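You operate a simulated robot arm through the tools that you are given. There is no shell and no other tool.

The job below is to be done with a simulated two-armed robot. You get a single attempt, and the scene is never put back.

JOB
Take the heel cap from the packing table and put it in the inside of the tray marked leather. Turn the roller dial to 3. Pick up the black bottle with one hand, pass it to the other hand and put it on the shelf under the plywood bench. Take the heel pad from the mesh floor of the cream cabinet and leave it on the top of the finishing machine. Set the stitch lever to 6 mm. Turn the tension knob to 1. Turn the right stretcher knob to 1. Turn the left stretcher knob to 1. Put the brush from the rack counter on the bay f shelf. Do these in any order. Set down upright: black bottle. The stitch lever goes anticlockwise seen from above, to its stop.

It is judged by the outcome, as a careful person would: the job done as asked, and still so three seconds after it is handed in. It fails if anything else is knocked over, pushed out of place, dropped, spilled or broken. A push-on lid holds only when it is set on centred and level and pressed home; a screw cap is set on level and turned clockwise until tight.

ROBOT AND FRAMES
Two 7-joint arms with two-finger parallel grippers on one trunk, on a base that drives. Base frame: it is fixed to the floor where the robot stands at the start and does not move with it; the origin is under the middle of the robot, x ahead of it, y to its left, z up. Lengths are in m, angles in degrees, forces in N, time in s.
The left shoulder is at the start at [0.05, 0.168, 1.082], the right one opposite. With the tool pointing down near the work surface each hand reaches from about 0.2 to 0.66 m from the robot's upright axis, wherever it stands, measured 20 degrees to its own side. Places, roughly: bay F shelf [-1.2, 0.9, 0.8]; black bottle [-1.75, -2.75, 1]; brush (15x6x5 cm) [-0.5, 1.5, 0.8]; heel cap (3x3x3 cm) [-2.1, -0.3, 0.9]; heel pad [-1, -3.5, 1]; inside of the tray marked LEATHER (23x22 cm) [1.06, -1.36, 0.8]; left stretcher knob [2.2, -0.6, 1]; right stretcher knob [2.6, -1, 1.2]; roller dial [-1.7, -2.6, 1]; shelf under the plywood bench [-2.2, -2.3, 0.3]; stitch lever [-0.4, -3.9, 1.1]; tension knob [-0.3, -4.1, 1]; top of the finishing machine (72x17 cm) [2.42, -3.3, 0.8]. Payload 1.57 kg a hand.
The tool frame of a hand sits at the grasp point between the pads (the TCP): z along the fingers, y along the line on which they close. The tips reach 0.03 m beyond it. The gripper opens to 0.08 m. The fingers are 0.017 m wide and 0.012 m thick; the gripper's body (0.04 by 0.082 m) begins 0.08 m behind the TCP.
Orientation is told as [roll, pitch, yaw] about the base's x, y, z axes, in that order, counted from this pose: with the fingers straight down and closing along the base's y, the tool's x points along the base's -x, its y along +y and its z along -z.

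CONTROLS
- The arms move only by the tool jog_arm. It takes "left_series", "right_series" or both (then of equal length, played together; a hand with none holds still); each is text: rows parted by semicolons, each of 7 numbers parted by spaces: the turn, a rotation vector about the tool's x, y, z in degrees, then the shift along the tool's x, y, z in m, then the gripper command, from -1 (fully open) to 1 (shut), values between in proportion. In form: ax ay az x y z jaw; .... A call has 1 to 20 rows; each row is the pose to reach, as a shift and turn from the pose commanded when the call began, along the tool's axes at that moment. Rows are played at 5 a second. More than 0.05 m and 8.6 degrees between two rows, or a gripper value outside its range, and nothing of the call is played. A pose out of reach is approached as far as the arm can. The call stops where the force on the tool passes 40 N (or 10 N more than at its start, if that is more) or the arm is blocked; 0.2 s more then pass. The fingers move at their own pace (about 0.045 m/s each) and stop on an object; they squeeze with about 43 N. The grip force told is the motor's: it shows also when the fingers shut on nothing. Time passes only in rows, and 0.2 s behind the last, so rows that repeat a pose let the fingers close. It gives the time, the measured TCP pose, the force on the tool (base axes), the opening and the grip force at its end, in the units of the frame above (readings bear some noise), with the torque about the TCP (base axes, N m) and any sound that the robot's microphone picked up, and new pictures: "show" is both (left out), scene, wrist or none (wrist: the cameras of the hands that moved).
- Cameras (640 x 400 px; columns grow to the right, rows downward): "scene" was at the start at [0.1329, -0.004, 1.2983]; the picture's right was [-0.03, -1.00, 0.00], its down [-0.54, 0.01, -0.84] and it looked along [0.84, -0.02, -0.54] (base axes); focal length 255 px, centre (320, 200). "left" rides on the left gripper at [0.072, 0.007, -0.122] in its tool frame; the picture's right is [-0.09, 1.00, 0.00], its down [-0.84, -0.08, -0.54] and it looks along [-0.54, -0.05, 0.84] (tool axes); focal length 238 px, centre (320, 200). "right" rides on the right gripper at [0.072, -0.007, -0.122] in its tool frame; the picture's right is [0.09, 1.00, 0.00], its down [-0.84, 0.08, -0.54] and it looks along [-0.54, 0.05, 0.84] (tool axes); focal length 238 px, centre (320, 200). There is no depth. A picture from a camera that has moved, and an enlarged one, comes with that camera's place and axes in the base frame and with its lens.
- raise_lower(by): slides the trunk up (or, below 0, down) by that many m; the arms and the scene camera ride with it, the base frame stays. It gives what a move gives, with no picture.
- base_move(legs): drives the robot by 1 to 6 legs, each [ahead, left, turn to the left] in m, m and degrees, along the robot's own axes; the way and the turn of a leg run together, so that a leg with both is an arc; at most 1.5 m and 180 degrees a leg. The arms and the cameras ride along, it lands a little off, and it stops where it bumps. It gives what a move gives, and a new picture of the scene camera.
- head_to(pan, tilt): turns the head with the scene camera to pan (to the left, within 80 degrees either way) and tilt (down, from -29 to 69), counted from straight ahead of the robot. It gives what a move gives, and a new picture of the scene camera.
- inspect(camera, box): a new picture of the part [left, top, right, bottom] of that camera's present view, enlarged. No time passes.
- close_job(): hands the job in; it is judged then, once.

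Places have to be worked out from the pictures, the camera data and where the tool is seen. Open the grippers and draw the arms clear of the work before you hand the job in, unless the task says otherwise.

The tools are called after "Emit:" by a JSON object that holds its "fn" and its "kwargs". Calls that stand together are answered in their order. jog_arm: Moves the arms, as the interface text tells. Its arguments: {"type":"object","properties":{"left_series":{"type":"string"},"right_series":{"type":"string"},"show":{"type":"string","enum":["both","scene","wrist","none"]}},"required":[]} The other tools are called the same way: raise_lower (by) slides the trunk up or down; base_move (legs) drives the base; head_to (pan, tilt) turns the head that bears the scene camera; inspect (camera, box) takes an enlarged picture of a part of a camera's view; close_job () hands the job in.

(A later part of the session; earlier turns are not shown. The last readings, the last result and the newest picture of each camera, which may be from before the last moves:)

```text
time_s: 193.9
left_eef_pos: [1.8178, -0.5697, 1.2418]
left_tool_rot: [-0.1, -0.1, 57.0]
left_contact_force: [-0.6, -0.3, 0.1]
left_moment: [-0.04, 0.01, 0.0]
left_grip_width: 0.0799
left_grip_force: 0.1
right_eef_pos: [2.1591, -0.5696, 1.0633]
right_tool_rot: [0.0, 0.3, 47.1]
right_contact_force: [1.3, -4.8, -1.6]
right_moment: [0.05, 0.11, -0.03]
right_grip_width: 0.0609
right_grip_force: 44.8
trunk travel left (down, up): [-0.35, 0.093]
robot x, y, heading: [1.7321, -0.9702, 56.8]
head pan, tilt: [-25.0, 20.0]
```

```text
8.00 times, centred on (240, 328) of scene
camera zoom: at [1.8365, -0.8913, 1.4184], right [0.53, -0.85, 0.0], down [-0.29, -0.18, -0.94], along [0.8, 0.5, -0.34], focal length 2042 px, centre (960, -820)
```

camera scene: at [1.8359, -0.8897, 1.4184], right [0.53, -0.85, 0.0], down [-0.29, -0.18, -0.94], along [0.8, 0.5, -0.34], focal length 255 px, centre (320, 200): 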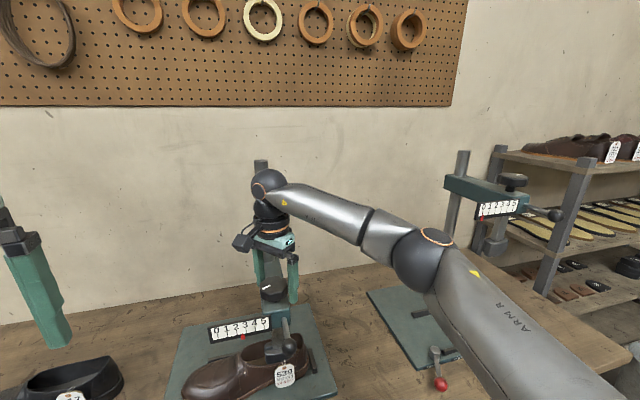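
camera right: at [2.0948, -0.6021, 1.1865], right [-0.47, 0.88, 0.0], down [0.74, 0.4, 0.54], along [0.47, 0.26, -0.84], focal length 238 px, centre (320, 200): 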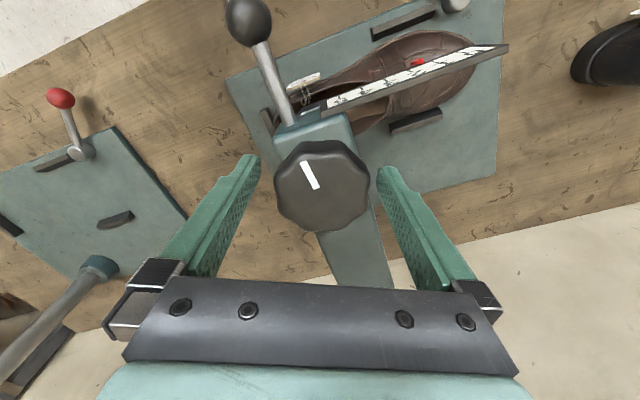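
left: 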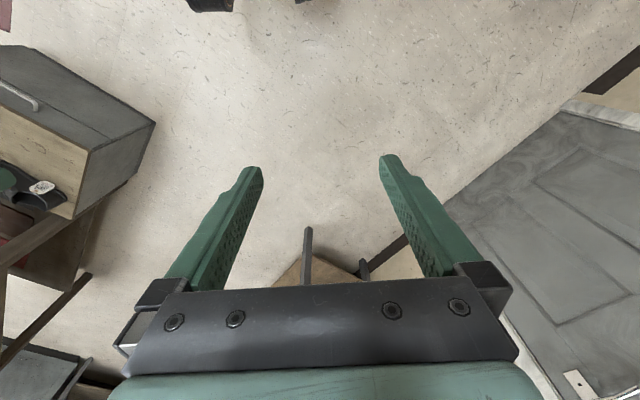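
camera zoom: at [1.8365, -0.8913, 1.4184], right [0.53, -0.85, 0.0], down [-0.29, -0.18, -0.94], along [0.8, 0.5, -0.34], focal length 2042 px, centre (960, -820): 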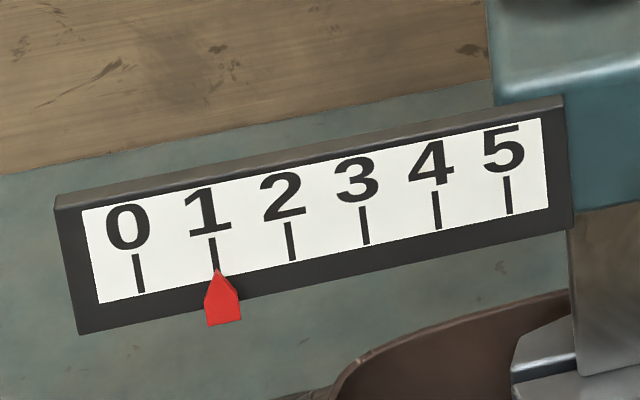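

Pointer sits on 1. Open, lift off and verify.

Emit:
{"fn": "jog_arm", "kwargs": {"right_series": "0 0 0 0 0 0 0;0 0 0 0 0 0 -1;0 0 0 0 0 0 -1;0 0 0 0 0 -0.03 -1;0 0 0 0 0 -0.07 -1;0 0 0 0.02 0 -0.11 -1", "show": "none"}}

Emit:
{"fn": "inspect", "kwargs": {"camera": "scene", "box": [200, 305, 280, 350]}}

Emit:
{"fn": "head_to", "kwargs": {"pan": -45, "tilt": 20}}

```text
time_s: 195.3
left_eef_pos: [1.8158, -0.5718, 1.2414]
left_tool_rot: [-0.2, -0.2, 57.0]
left_contact_force: [-0.2, 0.1, 0.8]
left_moment: [0.01, 0.01, 0.01]
left_grip_width: 0.0802
left_grip_force: 0.0
right_eef_pos: [2.1447, -0.5812, 1.1769]
right_tool_rot: [0.1, 0.1, 47.1]
right_contact_force: [-0.9, 0.0, -0.4]
right_moment: [0.04, -0.01, -0.01]
right_grip_width: 0.0802
right_grip_force: 0.1
trunk travel left (down, up): [-0.35, 0.093]
robot x, y, heading: [1.7287, -0.9724, 57.3]
head pan, tilt: [-25.0, 20.0]
```

```text
8.00 times, centred on (240, 328) of scene
camera zoom: at [1.8357, -0.8913, 1.4185], right [0.53, -0.85, 0.0], down [-0.29, -0.18, -0.94], along [0.8, 0.5, -0.34], focal length 2042 px, centre (960, -820)
```

zoom: 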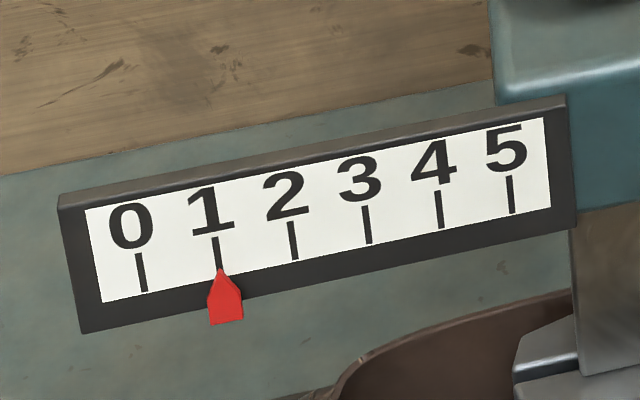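

```text
time_s: 196.1
left_eef_pos: [1.8172, -0.5709, 1.2422]
left_tool_rot: [-0.1, -0.1, 57.0]
left_contact_force: [0.5, -0.1, 0.3]
left_moment: [0.03, -0.01, -0.01]
left_grip_width: 0.0799
left_grip_force: 0.0
right_eef_pos: [2.1443, -0.5807, 1.1755]
right_tool_rot: [0.0, 0.3, 47.1]
right_contact_force: [-0.3, 0.1, 0.0]
right_moment: [-0.06, -0.01, -0.03]
right_grip_width: 0.08
right_grip_force: 0.0
trunk travel left (down, up): [-0.35, 0.093]
robot x, y, heading: [1.734, -0.9723, 56.8]
head pan, tilt: [-45.0, 20.0]
camera scene: at [1.8482, -0.9206, 1.4184], right [0.21, -0.98, 0.0], down [-0.33, -0.07, -0.94], along [0.92, 0.2, -0.34], focal length 255 px, centre (320, 200)
```

scene: 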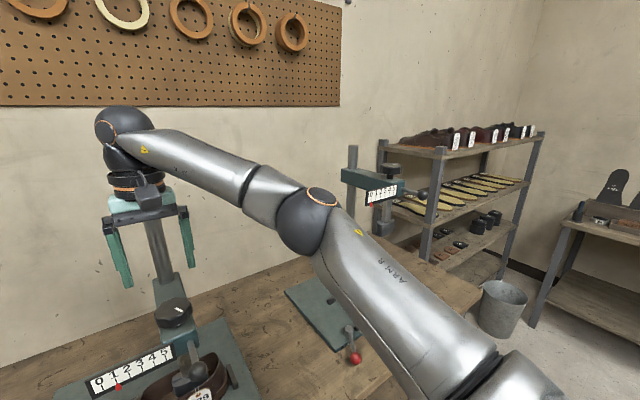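

Left stretcher reads 1. Next the right knob at ≈(2.64,-0.974,1.243): I retract and raise the hand, raise the trunk, and slide the base along the bench.

Emit:
{"fn": "jog_arm", "kwargs": {"right_series": "0 0 0 0.03 0 -0.03 -1;0 0 0 0.06 0 -0.06 -1;0 0 0 0.09 0 -0.09 -1;0 0 0 0.1 0 -0.1 -1", "show": "none"}}

Emit:
{"fn": "raise_lower", "kwargs": {"by": 0.09}}

Emit:
{"fn": "base_move", "kwargs": {"legs": [[-0.09, -0.62, 0]]}}

Emit:
{"fn": "head_to", "kwargs": {"pan": -15, "tilt": 20}}

Emit:
{"fn": "inspect", "kwargs": {"camera": "right", "box": [0, 0, 640, 400]}}

```text
time_s: 197.1
left_eef_pos: [1.8178, -0.5702, 1.2421]
left_tool_rot: [-0.1, 0.0, 57.0]
left_contact_force: [-0.4, -0.2, 0.2]
left_moment: [-0.03, -0.03, -0.01]
left_grip_width: 0.0801
left_grip_force: 0.1
right_eef_pos: [2.0758, -0.6579, 1.2763]
right_tool_rot: [0.1, 0.3, 47.0]
right_contact_force: [0.4, -0.8, -0.2]
right_moment: [-0.01, -0.01, 0.03]
right_grip_width: 0.08
right_grip_force: 0.1
trunk travel left (down, up): [-0.35, 0.093]
robot x, y, heading: [1.731, -0.9719, 56.7]
head pan, tilt: [-45.0, 20.0]
```

```text
time_s: 198.4
left_eef_pos: [1.8192, -0.5708, 1.3318]
left_tool_rot: [-0.1, -0.1, 57.0]
left_contact_force: [-0.8, 0.7, -0.4]
left_moment: [0.02, 0.02, 0.02]
left_grip_width: 0.0798
left_grip_force: 0.1
right_eef_pos: [2.0761, -0.6565, 1.3656]
right_tool_rot: [0.1, 0.2, 47.1]
right_contact_force: [-0.9, -0.5, 0.4]
right_moment: [-0.01, -0.01, 0.01]
right_grip_width: 0.0801
right_grip_force: 0.0
trunk travel left (down, up): [-0.44, 0.003]
robot x, y, heading: [1.7312, -0.975, 56.9]
head pan, tilt: [-45.0, 20.0]
```

```text
time_s: 204.3
left_eef_pos: [2.2853, -0.9821, 1.3322]
left_tool_rot: [0.0, 0.0, 57.1]
left_contact_force: [0.6, 1.1, 0.4]
left_moment: [0.01, 0.0, -0.02]
left_grip_width: 0.0801
left_grip_force: 0.1
right_eef_pos: [2.5435, -1.0672, 1.365]
right_tool_rot: [0.1, 0.2, 47.2]
right_contact_force: [-0.1, 0.0, -0.7]
right_moment: [-0.01, 0.0, 0.02]
right_grip_width: 0.0797
right_grip_force: 0.1
trunk travel left (down, up): [-0.44, 0.003]
robot x, y, heading: [2.1994, -1.3822, 57.0]
head pan, tilt: [-45.0, 20.0]
camera scene: at [2.3166, -1.3319, 1.5084], right [0.21, -0.98, 0.0], down [-0.33, -0.07, -0.94], along [0.92, 0.2, -0.34], focal length 255 px, centre (320, 200)
```

scene: 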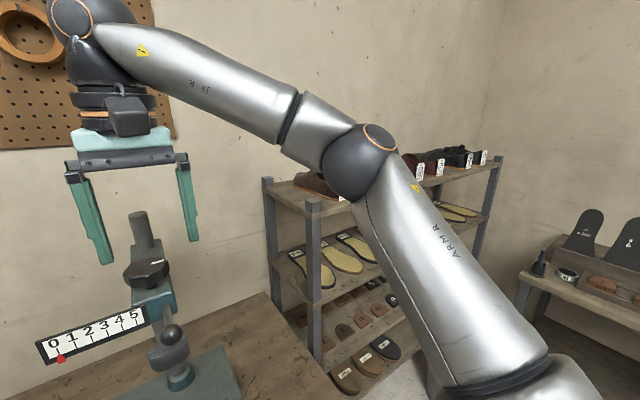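

```text
time_s: 205.2
left_eef_pos: [2.2857, -0.9822, 1.3312]
left_tool_rot: [-0.1, 0.0, 57.2]
left_contact_force: [-0.4, 0.3, 0.2]
left_moment: [0.03, 0.01, 0.01]
left_grip_width: 0.08
left_grip_force: 0.1
right_eef_pos: [2.5443, -1.0672, 1.3662]
right_tool_rot: [0.1, 0.2, 47.1]
right_contact_force: [0.2, 0.6, 0.4]
right_moment: [0.0, 0.0, 0.0]
right_grip_width: 0.0799
right_grip_force: 0.1
trunk travel left (down, up): [-0.44, 0.003]
robot x, y, heading: [2.201, -1.382, 57.2]
head pan, tilt: [-15.0, 20.0]
camera scene: at [2.2946, -1.289, 1.5084], right [0.67, -0.74, 0.0], down [-0.25, -0.23, -0.94], along [0.7, 0.63, -0.34], focal length 255 px, centre (320, 200)
```

scene: 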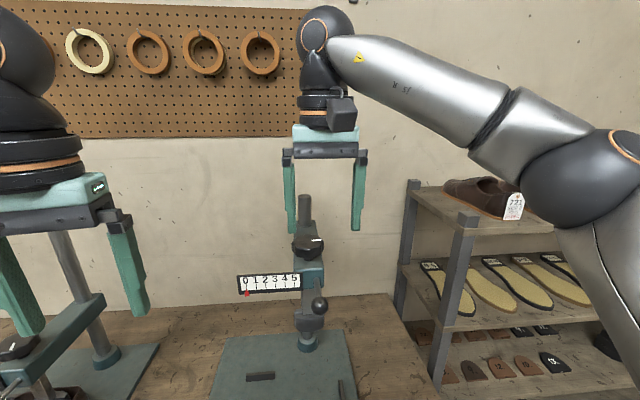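

```text
1.00 times, centred on (320, 200) of right (not enlarged: the box is as wide or as high as the picture)
camera zoom: at [2.4994, -1.1241, 1.4887], right [-0.79, 0.61, 0.0], down [0.51, 0.67, 0.54], along [0.33, 0.43, -0.84], focal length 238 px, centre (320, 200)
```

zoom: 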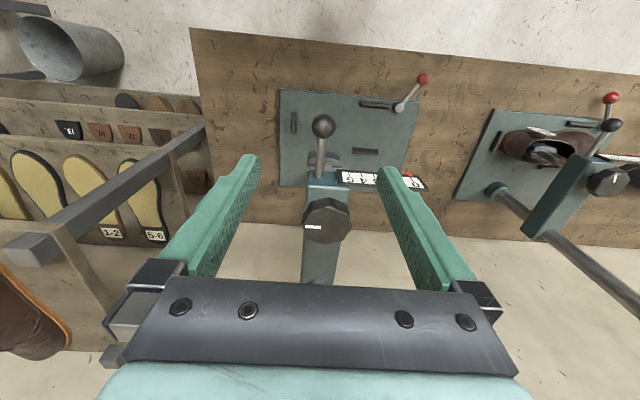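

Knob is at (2.607,-0.972), top z≈1.25. Move over it first, keeping above.

Emit:
{"fn": "jog_arm", "kwargs": {"right_series": "0 0 -4 -0.035 0.006 0.01 -1;0 0 -8 -0.07 0.012 0.02 -1;0 0 -12 -0.105 0.019 0.03 -1;0 0 -12 -0.108 0.019 0.04 -1;0 0 -12 -0.108 0.019 0.04 -1"}}

```text
time_s: 206.4
left_eef_pos: [2.2846, -0.9816, 1.331]
left_tool_rot: [-0.1, 0.0, 57.1]
left_contact_force: [-0.2, -0.3, 0.3]
left_moment: [-0.02, 0.0, -0.04]
left_grip_width: 0.08
left_grip_force: 0.0
right_eef_pos: [2.5993, -0.98, 1.3217]
right_tool_rot: [0.1, 0.1, 59.4]
right_contact_force: [0.0, -0.1, 0.1]
right_moment: [0.02, -0.03, -0.03]
right_grip_width: 0.0799
right_grip_force: 0.0
right hand out of reach, approached as far as the arm can: row 3, 4, 5
trunk travel left (down, up): [-0.44, 0.003]
robot x, y, heading: [2.2026, -1.3809, 56.8]
head pan, tilt: [-15.0, 20.0]
camera scene: at [2.2943, -1.2889, 1.5085], right [0.67, -0.74, 0.0], down [-0.25, -0.23, -0.94], along [0.7, 0.63, -0.34], focal length 255 px, centre (320, 200)
camera right: at [2.5678, -1.0444, 1.4449], right [-0.9, 0.43, 0.0], down [0.36, 0.76, 0.54], along [0.23, 0.49, -0.84], focal length 238 px, centre (320, 200)
```

scene: 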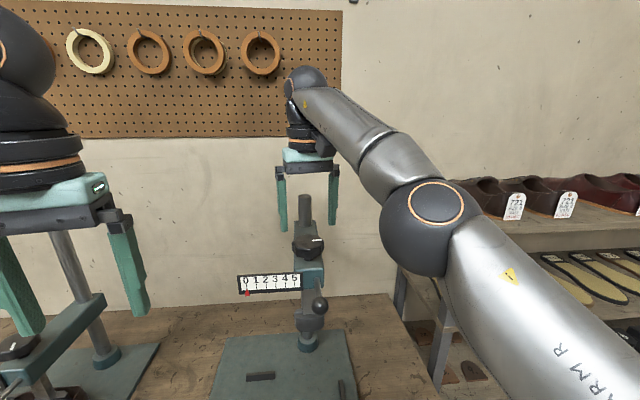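
right: 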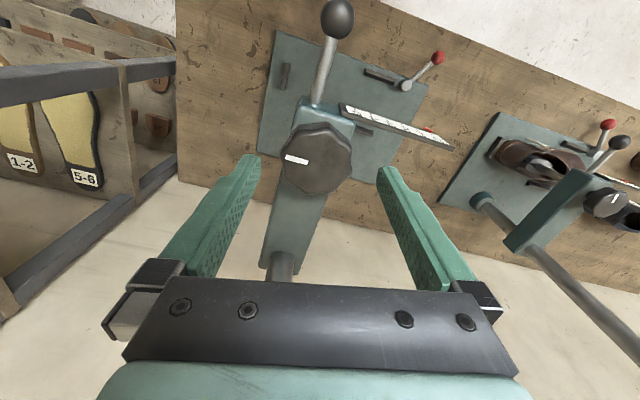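

The arm is at its reach limit, so I nudge the base 4 cm ahead and then descend with correction.

Emit:
{"fn": "base_move", "kwargs": {"legs": [[0.04, 0, 0]]}}

Emit:
{"fn": "jog_arm", "kwargs": {"right_series": "0 0 0 0.02 0.002 0.005 -1;0 0 0 0.028 0.002 0.01 -1;0 0 0 0.028 0.002 0.01 -1", "show": "wrist"}}

```text
time_s: 207.3
left_eef_pos: [2.3061, -0.9484, 1.3311]
left_tool_rot: [-0.3, -0.1, 57.2]
left_contact_force: [1.0, 0.7, -0.8]
left_moment: [-0.05, 0.03, -0.02]
left_grip_width: 0.0799
left_grip_force: 0.1
right_eef_pos: [2.622, -0.9454, 1.3219]
right_tool_rot: [0.2, 0.2, 59.2]
right_contact_force: [1.0, -0.2, -1.1]
right_moment: [-0.04, 0.03, 0.01]
right_grip_width: 0.0802
right_grip_force: 0.0
trunk travel left (down, up): [-0.44, 0.003]
robot x, y, heading: [2.2223, -1.3499, 57.2]
head pan, tilt: [-15.0, 20.0]
camera scene: at [2.3168, -1.2544, 1.5083], right [0.67, -0.74, 0.0], down [-0.25, -0.23, -0.94], along [0.7, 0.63, -0.34], focal length 255 px, centre (320, 200)
```

scene: 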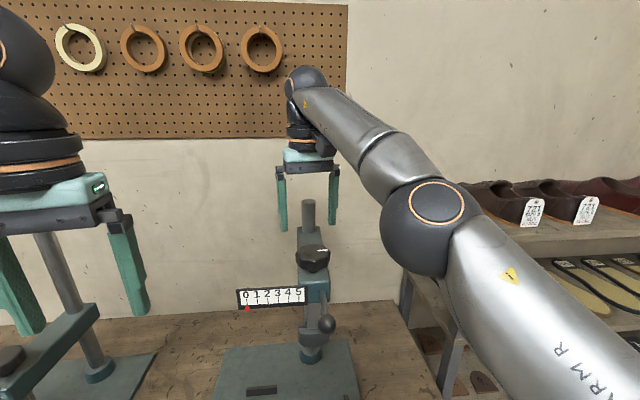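

```text
time_s: 208.1
left_eef_pos: [2.3067, -0.9489, 1.3313]
left_tool_rot: [0.0, -0.2, 57.3]
left_contact_force: [-0.6, 0.0, 0.1]
left_moment: [0.0, 0.0, -0.04]
left_grip_width: 0.08
left_grip_force: 0.1
right_eef_pos: [2.6057, -0.9707, 1.3124]
right_tool_rot: [0.3, 0.1, 59.2]
right_contact_force: [-0.1, -0.3, 1.1]
right_moment: [0.01, -0.02, 0.01]
right_grip_width: 0.0799
right_grip_force: 0.1
trunk travel left (down, up): [-0.44, 0.003]
robot x, y, heading: [2.2215, -1.3513, 57.2]
head pan, tilt: [-15.0, 20.0]
camera right: at [2.5745, -1.0342, 1.4358], right [-0.9, 0.43, 0.0], down [0.36, 0.76, 0.54], along [0.23, 0.49, -0.84], focal length 238 px, centre (320, 200)
```

right: 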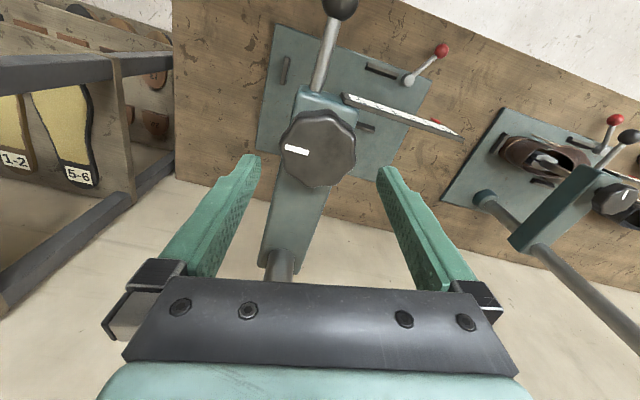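

Aligned over the knob. Descend 5.6 cm and close.

Emit:
{"fn": "jog_arm", "kwargs": {"right_series": "0 0 0 0.001 0.001 0.03 -1;0 0 0 0.001 0.001 0.056 -1;0 0 0 0.001 0.001 0.056 -1;0 0 0 0.001 0.001 0.056 0;0 0 0 0.001 0.001 0.056 1;0 0 0 0.001 0.001 0.056 1;0 0 0 0.001 0.001 0.056 1", "show": "wrist"}}

Emit:
{"fn": "inspect", "kwargs": {"camera": "scene", "box": [220, 220, 360, 340]}}

```text
time_s: 209.7
left_eef_pos: [2.3068, -0.9491, 1.3324]
left_tool_rot: [0.0, 0.0, 57.2]
left_contact_force: [0.7, -0.2, -0.3]
left_moment: [-0.01, 0.03, 0.02]
left_grip_width: 0.0798
left_grip_force: 0.1
right_eef_pos: [2.6071, -0.97, 1.2568]
right_tool_rot: [0.2, 0.3, 59.0]
right_contact_force: [7.5, -4.2, 0.4]
right_moment: [-0.25, -0.49, -0.18]
right_grip_width: 0.0606
right_grip_force: 37.7
trunk travel left (down, up): [-0.44, 0.003]
robot x, y, heading: [2.2236, -1.3451, 57.1]
head pan, tilt: [-15.0, 20.0]
camera right: at [2.5749, -1.0347, 1.3796], right [-0.9, 0.43, 0.0], down [0.36, 0.76, 0.54], along [0.23, 0.49, -0.84], focal length 238 px, centre (320, 200)
```

right: 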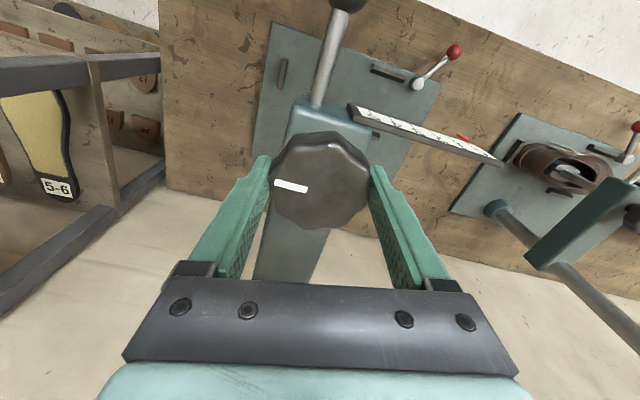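

```text
3.33 times, centred on (290, 280) of scene
camera zoom: at [2.3175, -1.2564, 1.5084], right [0.67, -0.74, 0.0], down [-0.25, -0.23, -0.94], along [0.7, 0.63, -0.34], focal length 851 px, centre (420, -67)
```

zoom: 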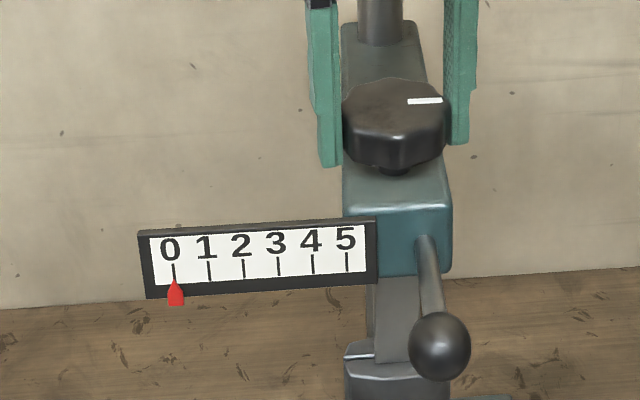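

Reads 0. Turn clockwise 60° (two stages) and read.

Emit:
{"fn": "jog_arm", "kwargs": {"right_series": "0 0 8 0 0 0 1;0 0 16 0 0 0 1;0 0 24 0 0 0 1;0 0 32 0 0 0 1;0 0 40 0 0 0 1;0 0 48 0 0 0 1;0 0 56 0 0 0 1;0 0 60 0 0 0 1;0 0 60 0 0 0 1", "show": "none"}}

Emit:
{"fn": "inspect", "kwargs": {"camera": "scene", "box": [230, 275, 310, 325]}}

```text
time_s: 211.7
left_eef_pos: [2.3078, -0.9487, 1.3311]
left_tool_rot: [-0.1, -0.1, 57.1]
left_contact_force: [1.1, -0.2, 2.0]
left_moment: [-0.01, -0.02, 0.0]
left_grip_width: 0.0799
left_grip_force: 0.1
right_eef_pos: [2.6061, -0.9701, 1.2562]
right_tool_rot: [0.1, 0.2, -1.0]
right_contact_force: [14.4, 0.2, 4.8]
right_moment: [0.83, -0.46, -0.04]
right_grip_width: 0.0606
right_grip_force: 44.9
trunk travel left (down, up): [-0.44, 0.003]
robot x, y, heading: [2.2235, -1.3501, 57.1]
head pan, tilt: [-15.0, 20.0]
```

```text
8.00 times, centred on (270, 300) of scene
camera zoom: at [2.3184, -1.256, 1.5083], right [0.67, -0.74, 0.0], down [-0.26, -0.23, -0.94], along [0.7, 0.63, -0.34], focal length 2042 px, centre (720, -600)
```

zoom: 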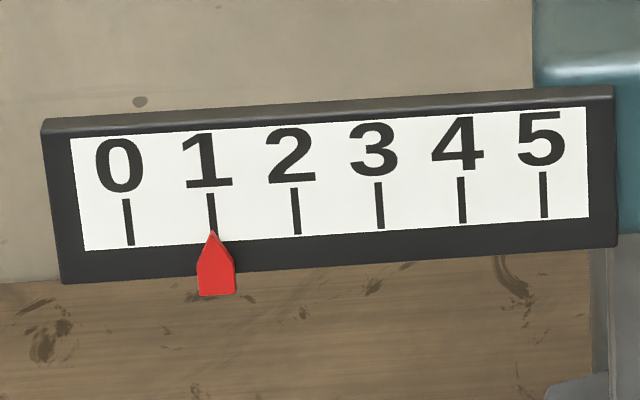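

The pointer is on 1. Release, lift and check.

Emit:
{"fn": "jog_arm", "kwargs": {"right_series": "0 0 0 0 0 0 0;0 0 0 0 0 0 -1;0 0 0 0 0 0 -1;0 0 0 0 0 -0.03 -1;0 0 0 0 0 -0.06 -1;0 0 0 0.04 0 -0.08 -1;0 0 0 0.08 0 -0.08 -1;0 0 0 0.12 0 -0.08 -1", "show": "none"}}

Emit:
{"fn": "inspect", "kwargs": {"camera": "scene", "box": [230, 275, 310, 325]}}

```text
time_s: 213.5
left_eef_pos: [2.3051, -0.9482, 1.3328]
left_tool_rot: [-0.2, -0.2, 57.1]
left_contact_force: [-0.5, 0.2, 0.5]
left_moment: [0.01, 0.02, 0.0]
left_grip_width: 0.08
left_grip_force: 0.1
right_eef_pos: [2.4843, -0.9675, 1.3355]
right_tool_rot: [-0.1, 0.3, -0.8]
right_contact_force: [-0.5, 0.3, 0.1]
right_moment: [-0.02, 0.0, 0.01]
right_grip_width: 0.0801
right_grip_force: 0.0
trunk travel left (down, up): [-0.44, 0.003]
robot x, y, heading: [2.2151, -1.3506, 57.0]
head pan, tilt: [-15.0, 20.0]
```

```text
8.00 times, centred on (270, 300) of scene
camera zoom: at [2.3149, -1.2554, 1.5085], right [0.67, -0.74, 0.0], down [-0.25, -0.23, -0.94], along [0.7, 0.63, -0.34], focal length 2042 px, centre (720, -600)
```

zoom: 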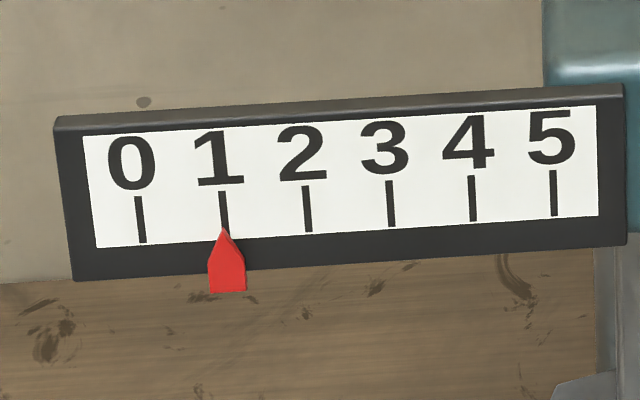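

Both stretchers read 1. I back off, restore the right arm to neutral, lower the trunk, and look for the way south.

Emit:
{"fn": "base_move", "kwargs": {"legs": [[-0.2, 0, 0]]}}

Emit:
{"fn": "jog_arm", "kwargs": {"right_series": "0 0 -8 -0.01 -0.018 0.01 -1;0 0 -16 -0.02 -0.036 0.02 -1;0 0 -24 -0.03 -0.054 0.03 -1;0 0 -32 -0.04 -0.072 0.035 -1;0 0 -40 -0.05 -0.09 0.035 -1;0 0 -48 -0.06 -0.11 0.035 -1;0 0 -56 -0.07 -0.13 0.035 -1;0 0 -58 -0.074 -0.138 0.035 -1", "show": "none"}}

Emit:
{"fn": "raise_lower", "kwargs": {"by": -0.19}}

Emit:
{"fn": "base_move", "kwargs": {"legs": [[0, 0, -120]]}}

Emit:
{"fn": "head_to", "kwargs": {"pan": 0, "tilt": 20}}

Emit:
{"fn": "head_to", "kwargs": {"pan": -45, "tilt": 20}}

```text
time_s: 215.1
left_eef_pos: [2.1966, -1.1181, 1.3317]
left_tool_rot: [-0.1, 0.0, 57.2]
left_contact_force: [0.0, -0.5, 0.5]
left_moment: [-0.01, -0.04, 0.0]
left_grip_width: 0.08
left_grip_force: 0.1
right_eef_pos: [2.3757, -1.1371, 1.3353]
right_tool_rot: [0.0, 0.3, -0.7]
right_contact_force: [-0.7, 0.4, 0.3]
right_moment: [0.04, -0.03, 0.01]
right_grip_width: 0.0801
right_grip_force: 0.0
trunk travel left (down, up): [-0.44, 0.003]
robot x, y, heading: [2.1117, -1.5174, 57.2]
head pan, tilt: [-15.0, 20.0]
camera scene: at [2.2068, -1.4247, 1.5085], right [0.67, -0.74, 0.0], down [-0.25, -0.23, -0.94], along [0.7, 0.63, -0.34], focal length 255 px, centre (320, 200)
```

scene: 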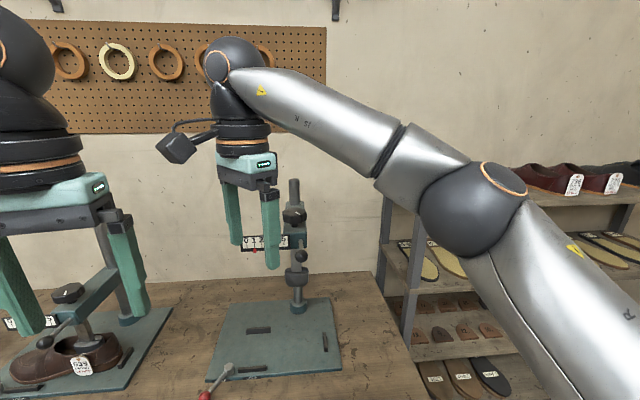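

```text
time_s: 216.9
left_eef_pos: [2.1976, -1.1166, 1.3314]
left_tool_rot: [-0.1, -0.1, 57.2]
left_contact_force: [-0.5, -0.5, 0.5]
left_moment: [-0.04, -0.07, 0.0]
left_grip_width: 0.0802
left_grip_force: 0.0
right_eef_pos: [2.4489, -1.2735, 1.2979]
right_tool_rot: [0.2, 0.3, 57.3]
right_contact_force: [0.1, 0.2, -0.7]
right_moment: [0.01, 0.01, 0.0]
right_grip_width: 0.0799
right_grip_force: 0.0
trunk travel left (down, up): [-0.44, 0.003]
robot x, y, heading: [2.1109, -1.5199, 56.9]
head pan, tilt: [-15.0, 20.0]
```

```text
time_s: 219.0
left_eef_pos: [2.1972, -1.1164, 1.1415]
left_tool_rot: [-0.1, -0.1, 57.3]
left_contact_force: [-0.3, 1.1, 0.2]
left_moment: [0.04, 0.01, -0.02]
left_grip_width: 0.0802
left_grip_force: 0.0
right_eef_pos: [2.4502, -1.2743, 1.109]
right_tool_rot: [0.2, 0.2, 57.2]
right_contact_force: [-0.8, -0.9, 0.5]
right_moment: [0.02, 0.02, 0.01]
right_grip_width: 0.08
right_grip_force: 0.1
trunk travel left (down, up): [-0.25, 0.193]
robot x, y, heading: [2.1103, -1.5194, 57.0]
head pan, tilt: [-15.0, 20.0]
```

```text
time_s: 224.2
left_eef_pos: [2.4334, -1.7761, 1.1416]
left_tool_rot: [-0.1, -0.1, -59.7]
left_contact_force: [-0.6, 0.3, 1.0]
left_moment: [-0.02, -0.01, 0.01]
left_grip_width: 0.0801
left_grip_force: 0.0
right_eef_pos: [2.1801, -1.9296, 1.1095]
right_tool_rot: [0.2, 0.2, -59.6]
right_contact_force: [0.8, 0.1, 0.5]
right_moment: [0.01, -0.02, 0.01]
right_grip_width: 0.0798
right_grip_force: 0.0
trunk travel left (down, up): [-0.25, 0.193]
robot x, y, heading: [2.1146, -1.521, -59.6]
head pan, tilt: [-15.0, 20.0]
camera scene: at [2.1611, -1.6447, 1.3184], right [-0.96, -0.26, 0.0], down [-0.09, 0.33, -0.94], along [0.25, -0.91, -0.34], focal length 255 px, centre (320, 200)
```

scene: 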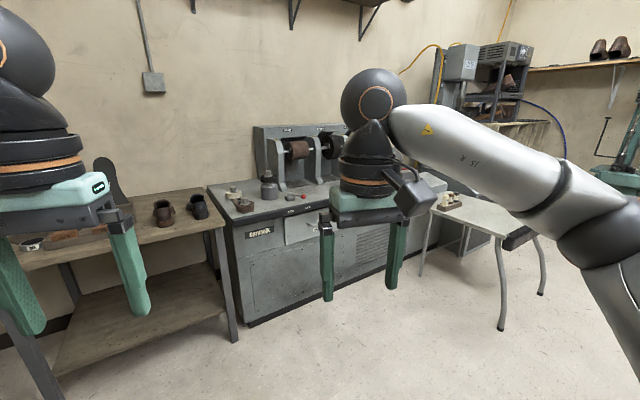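

```text
time_s: 225.0
left_eef_pos: [2.4335, -1.7759, 1.1423]
left_tool_rot: [-0.1, -0.2, -59.7]
left_contact_force: [0.6, -0.4, 0.7]
left_moment: [-0.01, -0.02, 0.02]
left_grip_width: 0.0801
left_grip_force: 0.0
right_eef_pos: [2.18, -1.9289, 1.1086]
right_tool_rot: [0.2, 0.2, -59.6]
right_contact_force: [-0.3, -0.7, 0.7]
right_moment: [0.02, 0.02, 0.01]
right_grip_width: 0.0797
right_grip_force: 0.1
trunk travel left (down, up): [-0.25, 0.193]
robot x, y, heading: [2.1127, -1.5219, -59.6]
head pan, tilt: [0.0, 20.0]
camera scene: at [2.1835, -1.6353, 1.3184], right [-0.86, -0.5, 0.0], down [-0.17, 0.3, -0.94], along [0.47, -0.81, -0.34], focal length 255 px, centre (320, 200)
```

scene: 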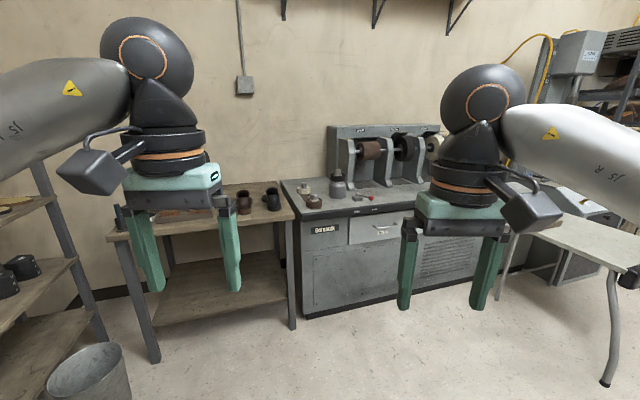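

```text
time_s: 226.1
left_eef_pos: [2.4329, -1.7748, 1.1411]
left_tool_rot: [-0.2, -0.1, -59.7]
left_contact_force: [0.3, 0.3, -0.4]
left_moment: [0.0, -0.03, 0.01]
left_grip_width: 0.0801
left_grip_force: 0.1
right_eef_pos: [2.1794, -1.9296, 1.1084]
right_tool_rot: [0.2, 0.2, -59.6]
right_contact_force: [0.1, 0.4, 0.1]
right_moment: [-0.01, -0.02, -0.01]
right_grip_width: 0.0801
right_grip_force: 0.0
trunk travel left (down, up): [-0.25, 0.193]
robot x, y, heading: [2.113, -1.516, -59.6]
head pan, tilt: [-45.0, 20.0]
camera scene: at [2.113, -1.6449, 1.3184], right [-0.97, 0.25, 0.0], down [0.09, 0.33, -0.94], along [-0.24, -0.91, -0.34], focal length 255 px, centre (320, 200)
```

scene: 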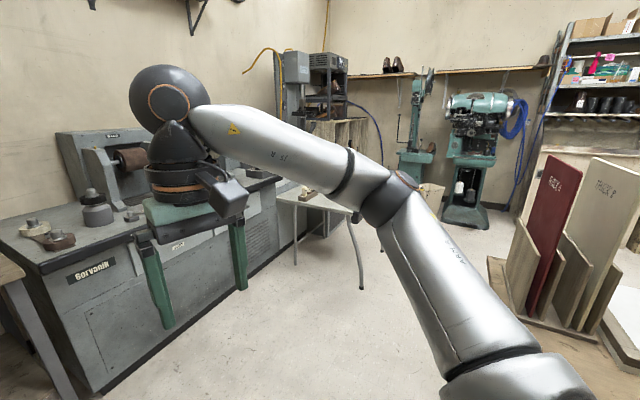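

The finishing machine is the grey one on the south-east wall. I drive round the centre table's south-east end toward the sewing machine side, keeping clear of the tall boards.

Emit:
{"fn": "base_move", "kwargs": {"legs": [[0.386, 0.124, 0], [0.293, -1.14, 0]]}}

Emit:
{"fn": "head_to", "kwargs": {"pan": -60, "tilt": 25}}

```text
time_s: 238.6
left_eef_pos: [1.8964, -2.8746, 1.1423]
left_tool_rot: [-0.2, -0.1, -59.8]
left_contact_force: [0.5, -0.1, 0.0]
left_moment: [-0.05, -0.01, 0.01]
left_grip_width: 0.0799
left_grip_force: 0.0
right_eef_pos: [1.6421, -3.0274, 1.1084]
right_tool_rot: [0.1, 0.1, -59.7]
right_contact_force: [-1.1, -0.2, 0.5]
right_moment: [0.02, 0.01, -0.01]
right_grip_width: 0.0799
right_grip_force: 0.1
trunk travel left (down, up): [-0.25, 0.193]
robot x, y, heading: [1.5761, -2.6177, -59.8]
head pan, tilt: [-45.0, 20.0]
camera scene: at [1.5753, -2.7428, 1.3184], right [-0.97, 0.26, 0.0], down [0.09, 0.33, -0.94], along [-0.24, -0.91, -0.34], focal length 255 px, centre (320, 200)
```

scene: 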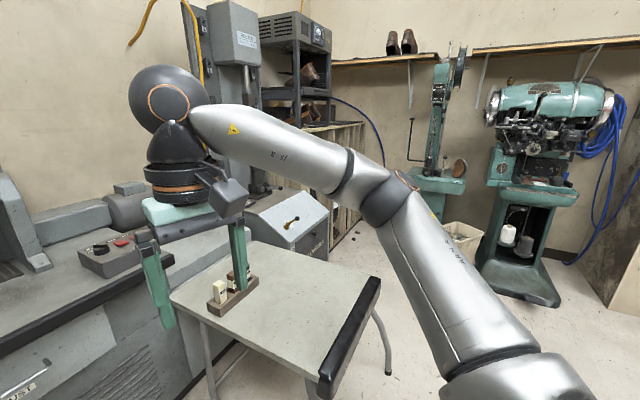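

```text
time_s: 239.3
left_eef_pos: [1.8962, -2.8739, 1.1413]
left_tool_rot: [-0.1, -0.1, -59.8]
left_contact_force: [-0.4, 0.4, 1.2]
left_moment: [-0.02, -0.01, -0.02]
left_grip_width: 0.0799
left_grip_force: 0.0
right_eef_pos: [1.6418, -3.0279, 1.1097]
right_tool_rot: [0.2, 0.1, -59.8]
right_contact_force: [-0.2, -0.4, -0.1]
right_moment: [0.01, -0.02, 0.02]
right_grip_width: 0.0802
right_grip_force: 0.0
trunk travel left (down, up): [-0.25, 0.193]
robot x, y, heading: [1.5774, -2.6184, -59.8]
head pan, tilt: [-60.0, 25.0]
camera scene: at [1.5534, -2.7328, 1.3104], right [-0.87, 0.5, 0.0], down [0.21, 0.37, -0.91], along [-0.45, -0.79, -0.42], focal length 255 px, centre (320, 200)
```

scene: 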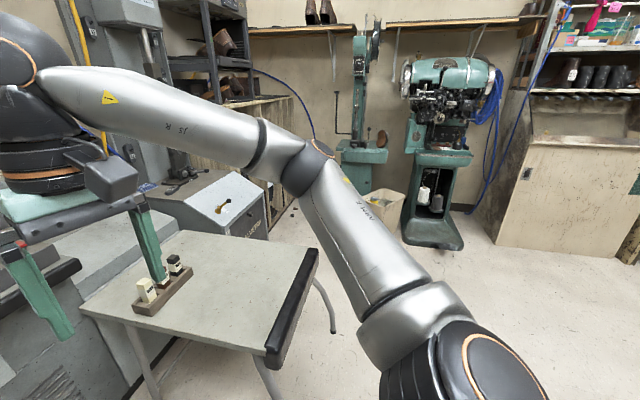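

Folding table is in front; the path west is clear. I turn to face south and strafe west toward the sewing machine.

Emit:
{"fn": "base_move", "kwargs": {"legs": [[0, 0, -30], [0.05, -1.0, 0], [0.3, -0.75, 0]]}}

Emit:
{"fn": "head_to", "kwargs": {"pan": 0, "tilt": 10}}

Emit:
{"fn": "head_to", "kwargs": {"pan": -45, "tilt": 10}}

```text
time_s: 256.5
left_eef_pos: [-0.0367, -3.3323, 1.1423]
left_tool_rot: [-0.2, -0.1, -90.9]
left_contact_force: [0.4, 0.2, -0.8]
left_moment: [0.01, 0.03, 0.01]
left_grip_width: 0.08
left_grip_force: 0.0
right_eef_pos: [-0.3334, -3.3339, 1.1084]
right_tool_rot: [0.2, 0.2, -90.7]
right_contact_force: [0.3, 0.2, 0.0]
right_moment: [-0.05, 0.03, -0.01]
right_grip_width: 0.0801
right_grip_force: 0.0
trunk travel left (down, up): [-0.25, 0.193]
robot x, y, heading: [-0.1787, -2.9457, -91.2]
head pan, tilt: [-60.0, 25.0]
camera scene: at [-0.2555, -3.0338, 1.3103], right [-0.49, 0.87, 0.0], down [0.37, 0.21, -0.91], along [-0.79, -0.44, -0.42], focal length 255 px, centre (320, 200)
```

scene: 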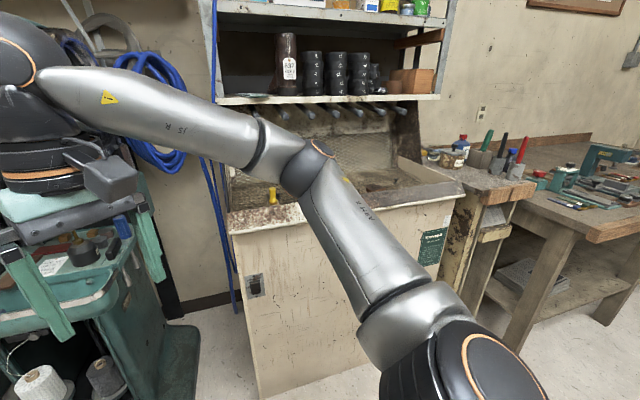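

```text
time_s: 257.8
left_eef_pos: [-0.0367, -3.3335, 1.1413]
left_tool_rot: [-0.1, -0.1, -90.8]
left_contact_force: [0.0, 0.6, 1.1]
left_moment: [-0.02, 0.0, -0.01]
left_grip_width: 0.08
left_grip_force: 0.0
right_eef_pos: [-0.3345, -3.3343, 1.1077]
right_tool_rot: [0.2, 0.2, -90.8]
right_contact_force: [-0.1, 0.2, 0.1]
right_moment: [0.02, 0.0, 0.04]
right_grip_width: 0.08
right_grip_force: 0.1
trunk travel left (down, up): [-0.25, 0.193]
robot x, y, heading: [-0.1754, -2.9466, -90.9]
head pan, tilt: [0.0, 10.0]
camera scene: at [-0.1765, -3.082, 1.3347], right [-1.0, 0.02, 0.0], down [0.0, 0.17, -0.98], along [-0.02, -0.98, -0.17], focal length 255 px, centre (320, 200)
```

scene: 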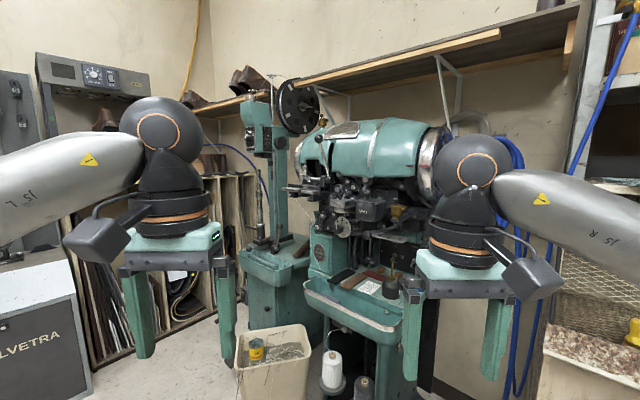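

```text
time_s: 258.9
left_eef_pos: [-0.0365, -3.3337, 1.1413]
left_tool_rot: [-0.1, -0.1, -90.9]
left_contact_force: [0.3, 0.2, 0.7]
left_moment: [0.0, 0.01, 0.01]
left_grip_width: 0.0799
left_grip_force: 0.0
right_eef_pos: [-0.3332, -3.3344, 1.1098]
right_tool_rot: [0.2, 0.2, -90.8]
right_contact_force: [-0.2, -0.6, -0.2]
right_moment: [-0.01, 0.02, 0.01]
right_grip_width: 0.0802
right_grip_force: 0.0
trunk travel left (down, up): [-0.25, 0.193]
robot x, y, heading: [-0.178, -2.947, -90.8]
head pan, tilt: [-45.0, 10.0]
camera scene: at [-0.2417, -3.0537, 1.3347], right [-0.7, 0.72, 0.0], down [0.12, 0.12, -0.98], along [-0.71, -0.69, -0.17], focal length 255 px, centre (320, 200)
```

scene: 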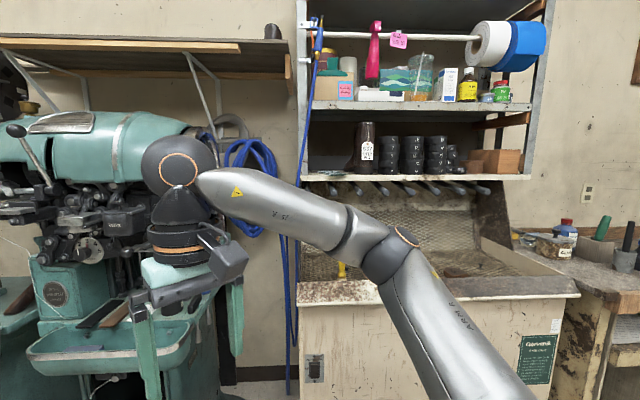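

I enlarge the sewing machine's front to identify lever and tension knob, and the cabinet for the pad.

Emit:
{"fn": "inspect", "kwargs": {"camera": "scene", "box": [0, 90, 200, 220]}}

Emit:
{"fn": "inspect", "kwargs": {"camera": "scene", "box": [300, 180, 590, 320]}}

Emit:
{"fn": "head_to", "kwargs": {"pan": -10, "tilt": 15}}

Emit:
{"fn": "inspect", "kwargs": {"camera": "scene", "box": [220, 110, 440, 260]}}

```text
3.08 times, centred on (100, 155) of scene
camera zoom: at [-0.2417, -3.0537, 1.3347], right [-0.7, 0.72, 0.0], down [0.12, 0.12, -0.98], along [-0.71, -0.69, -0.17], focal length 785 px, centre (997, 338)
```

zoom: 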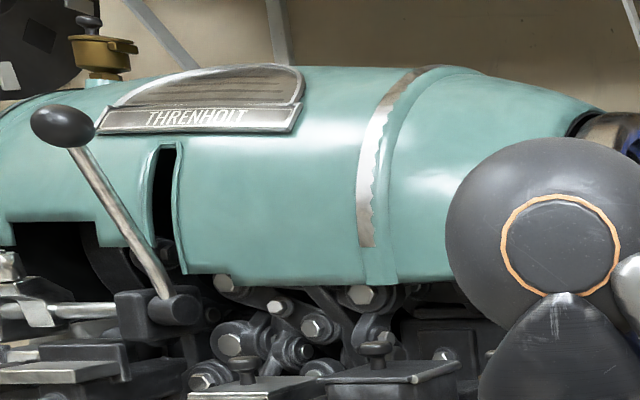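

```text
2.21 times, centred on (445, 250) of scene
camera zoom: at [-0.2417, -3.0537, 1.3347], right [-0.7, 0.72, 0.0], down [0.12, 0.12, -0.98], along [-0.71, -0.69, -0.17], focal length 563 px, centre (44, 90)
```

zoom: 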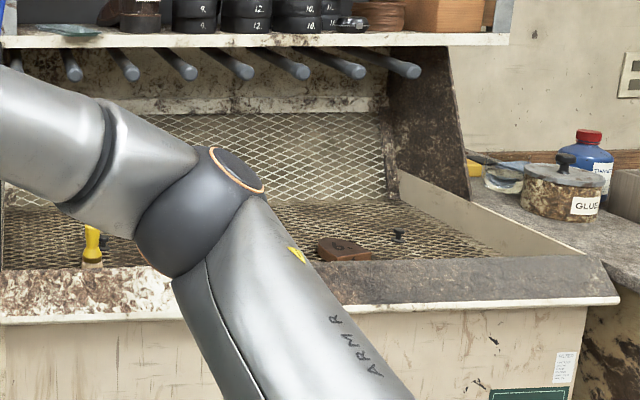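

```text
time_s: 259.9
left_eef_pos: [-0.0377, -3.3322, 1.1414]
left_tool_rot: [-0.1, -0.2, -90.9]
left_contact_force: [0.7, -0.9, -0.2]
left_moment: [0.01, 0.0, -0.03]
left_grip_width: 0.0799
left_grip_force: 0.1
right_eef_pos: [-0.3329, -3.3332, 1.1091]
right_tool_rot: [0.1, 0.2, -90.8]
right_contact_force: [-0.1, 0.0, -0.8]
right_moment: [0.03, 0.0, -0.01]
right_grip_width: 0.0801
right_grip_force: 0.2
trunk travel left (down, up): [-0.25, 0.193]
robot x, y, heading: [-0.1781, -2.9477, -91.0]
head pan, tilt: [-10.0, 15.0]
camera scene: at [-0.1927, -3.0807, 1.3266], right [-0.98, 0.19, 0.0], down [0.05, 0.25, -0.97], along [-0.18, -0.95, -0.26], focal length 255 px, centre (320, 200)
```

scene: 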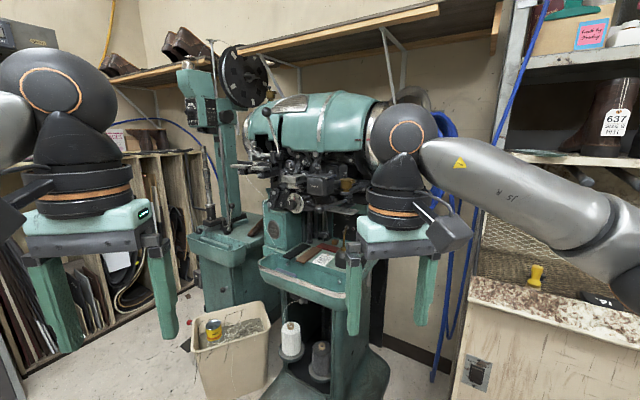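

```text
2.67 times, centred on (330, 185) of scene
camera zoom: at [-0.1927, -3.0807, 1.3266], right [-0.98, 0.19, 0.0], down [0.05, 0.25, -0.97], along [-0.18, -0.95, -0.26], focal length 681 px, centre (293, 240)
```

zoom: 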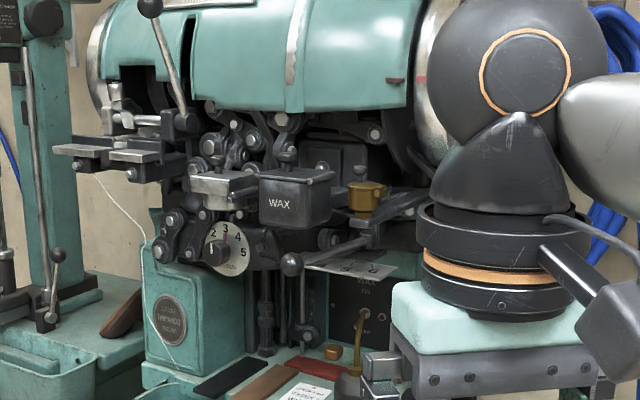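

Tension dial and a horizontal ball lever over a small scale plate are visible. I zoom in more.

Emit:
{"fn": "inspect", "kwargs": {"camera": "scene", "box": [310, 185, 390, 235]}}

Emit:
{"fn": "inspect", "kwargs": {"camera": "scene", "box": [270, 180, 330, 220]}}

Emit:
{"fn": "inspect", "kwargs": {"camera": "right", "box": [0, 0, 640, 400]}}

```text
8.00 times, centred on (350, 210) of scene
camera zoom: at [-0.1927, -3.0807, 1.3266], right [-0.98, 0.19, 0.0], down [0.05, 0.25, -0.97], along [-0.18, -0.95, -0.26], focal length 2042 px, centre (80, 120)
```

zoom: 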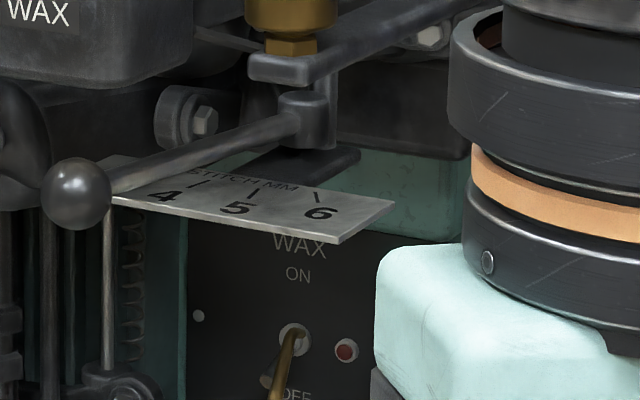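

```text
10.00 times, centred on (300, 200) of scene
camera zoom: at [-0.1927, -3.0807, 1.3266], right [-0.98, 0.19, 0.0], down [0.05, 0.25, -0.97], along [-0.18, -0.95, -0.26], focal length 2552 px, centre (520, 200)
```

zoom: 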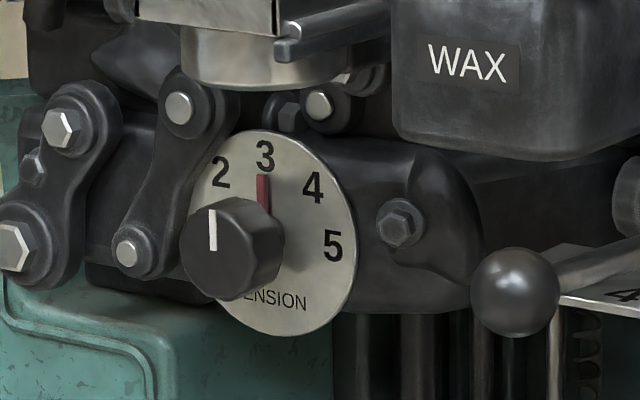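

```text
1.00 times, centred on (320, 200) of right (not enlarged: the box is as wide or as high as the picture)
camera zoom: at [-0.3406, -3.2614, 1.2318], right [1.0, 0.08, 0.0], down [0.06, -0.84, 0.54], along [0.04, -0.54, -0.84], focal length 238 px, centre (320, 200)
```

zoom: 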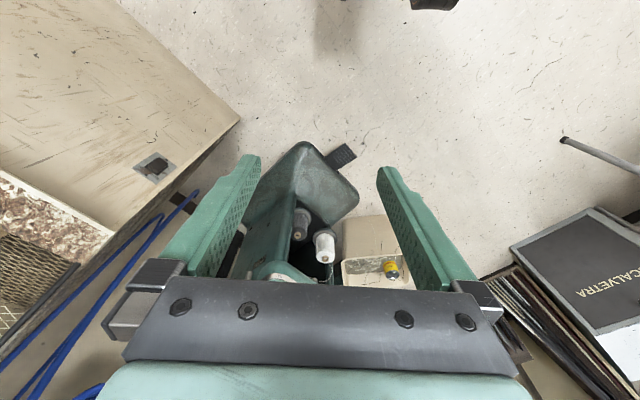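

The lever (ball at ≈(-0.34,-3.85,1.09)) now shows under 4; the tension knob faces about heading 48° and reads 3. I move to face the machine squarely at heading -132°.

Emit:
{"fn": "base_move", "kwargs": {"legs": [[0.4, 0.38, 0], [0, 0, -41]]}}

Emit:
{"fn": "head_to", "kwargs": {"pan": 0, "tilt": 20}}

Emit:
{"fn": "inspect", "kwargs": {"camera": "scene", "box": [220, 120, 460, 270]}}

```text
time_s: 265.6
left_eef_pos: [0.0321, -3.7199, 1.1404]
left_tool_rot: [-0.1, -0.1, -132.8]
left_contact_force: [-0.2, 0.2, -0.3]
left_moment: [-0.03, 0.02, 0.0]
left_grip_width: 0.08
left_grip_force: 0.1
right_eef_pos: [-0.1891, -3.5212, 1.1091]
right_tool_rot: [0.2, 0.1, -132.8]
right_contact_force: [0.4, -0.1, -0.1]
right_moment: [0.0, 0.01, 0.04]
right_grip_width: 0.0797
right_grip_force: 0.1
trunk travel left (down, up): [-0.25, 0.193]
robot x, y, heading: [0.1858, -3.3384, -132.8]
head pan, tilt: [-10.0, 15.0]
camera scene: at [0.086, -3.4258, 1.3266], right [-0.6, 0.8, 0.0], down [0.21, 0.16, -0.97], along [-0.77, -0.58, -0.26], focal length 255 px, centre (320, 200)
```

scene: 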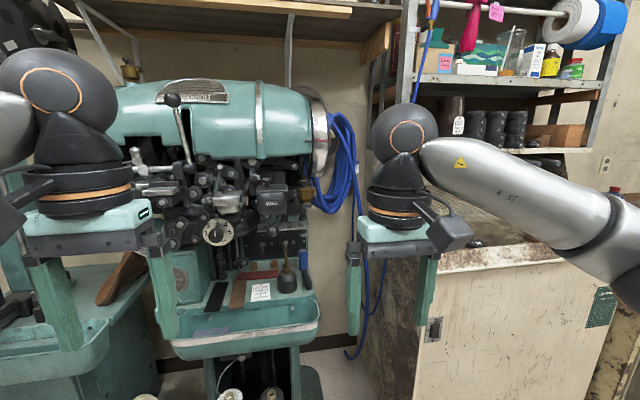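

```text
time_s: 266.4
left_eef_pos: [0.033, -3.7196, 1.1422]
left_tool_rot: [-0.2, -0.1, -132.6]
left_contact_force: [0.6, 0.0, -0.4]
left_moment: [-0.03, -0.04, -0.01]
left_grip_width: 0.0801
left_grip_force: 0.1
right_eef_pos: [-0.1892, -3.5211, 1.1086]
right_tool_rot: [0.2, 0.2, -132.7]
right_contact_force: [-1.2, -0.6, 0.2]
right_moment: [-0.01, -0.02, 0.02]
right_grip_width: 0.0799
right_grip_force: 0.0
trunk travel left (down, up): [-0.25, 0.193]
robot x, y, heading: [0.185, -3.3381, -132.5]
head pan, tilt: [0.0, 20.0]
camera scene: at [0.0972, -3.4377, 1.3185], right [-0.73, 0.68, 0.0], down [0.23, 0.25, -0.94], along [-0.64, -0.69, -0.34], focal length 255 px, centre (320, 200)
```

scene: 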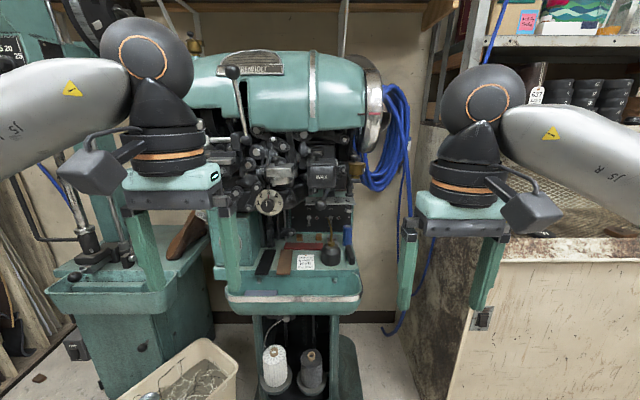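

```text
2.67 times, centred on (340, 195) of scene
camera zoom: at [0.0972, -3.4377, 1.3185], right [-0.73, 0.68, 0.0], down [0.23, 0.25, -0.94], along [-0.64, -0.69, -0.34], focal length 681 px, centre (267, 213)
```

zoom: 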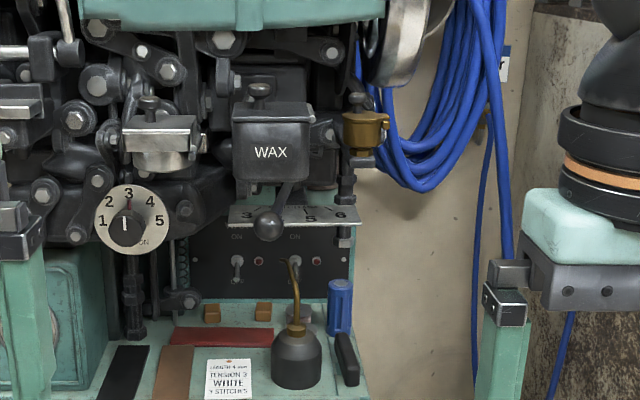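

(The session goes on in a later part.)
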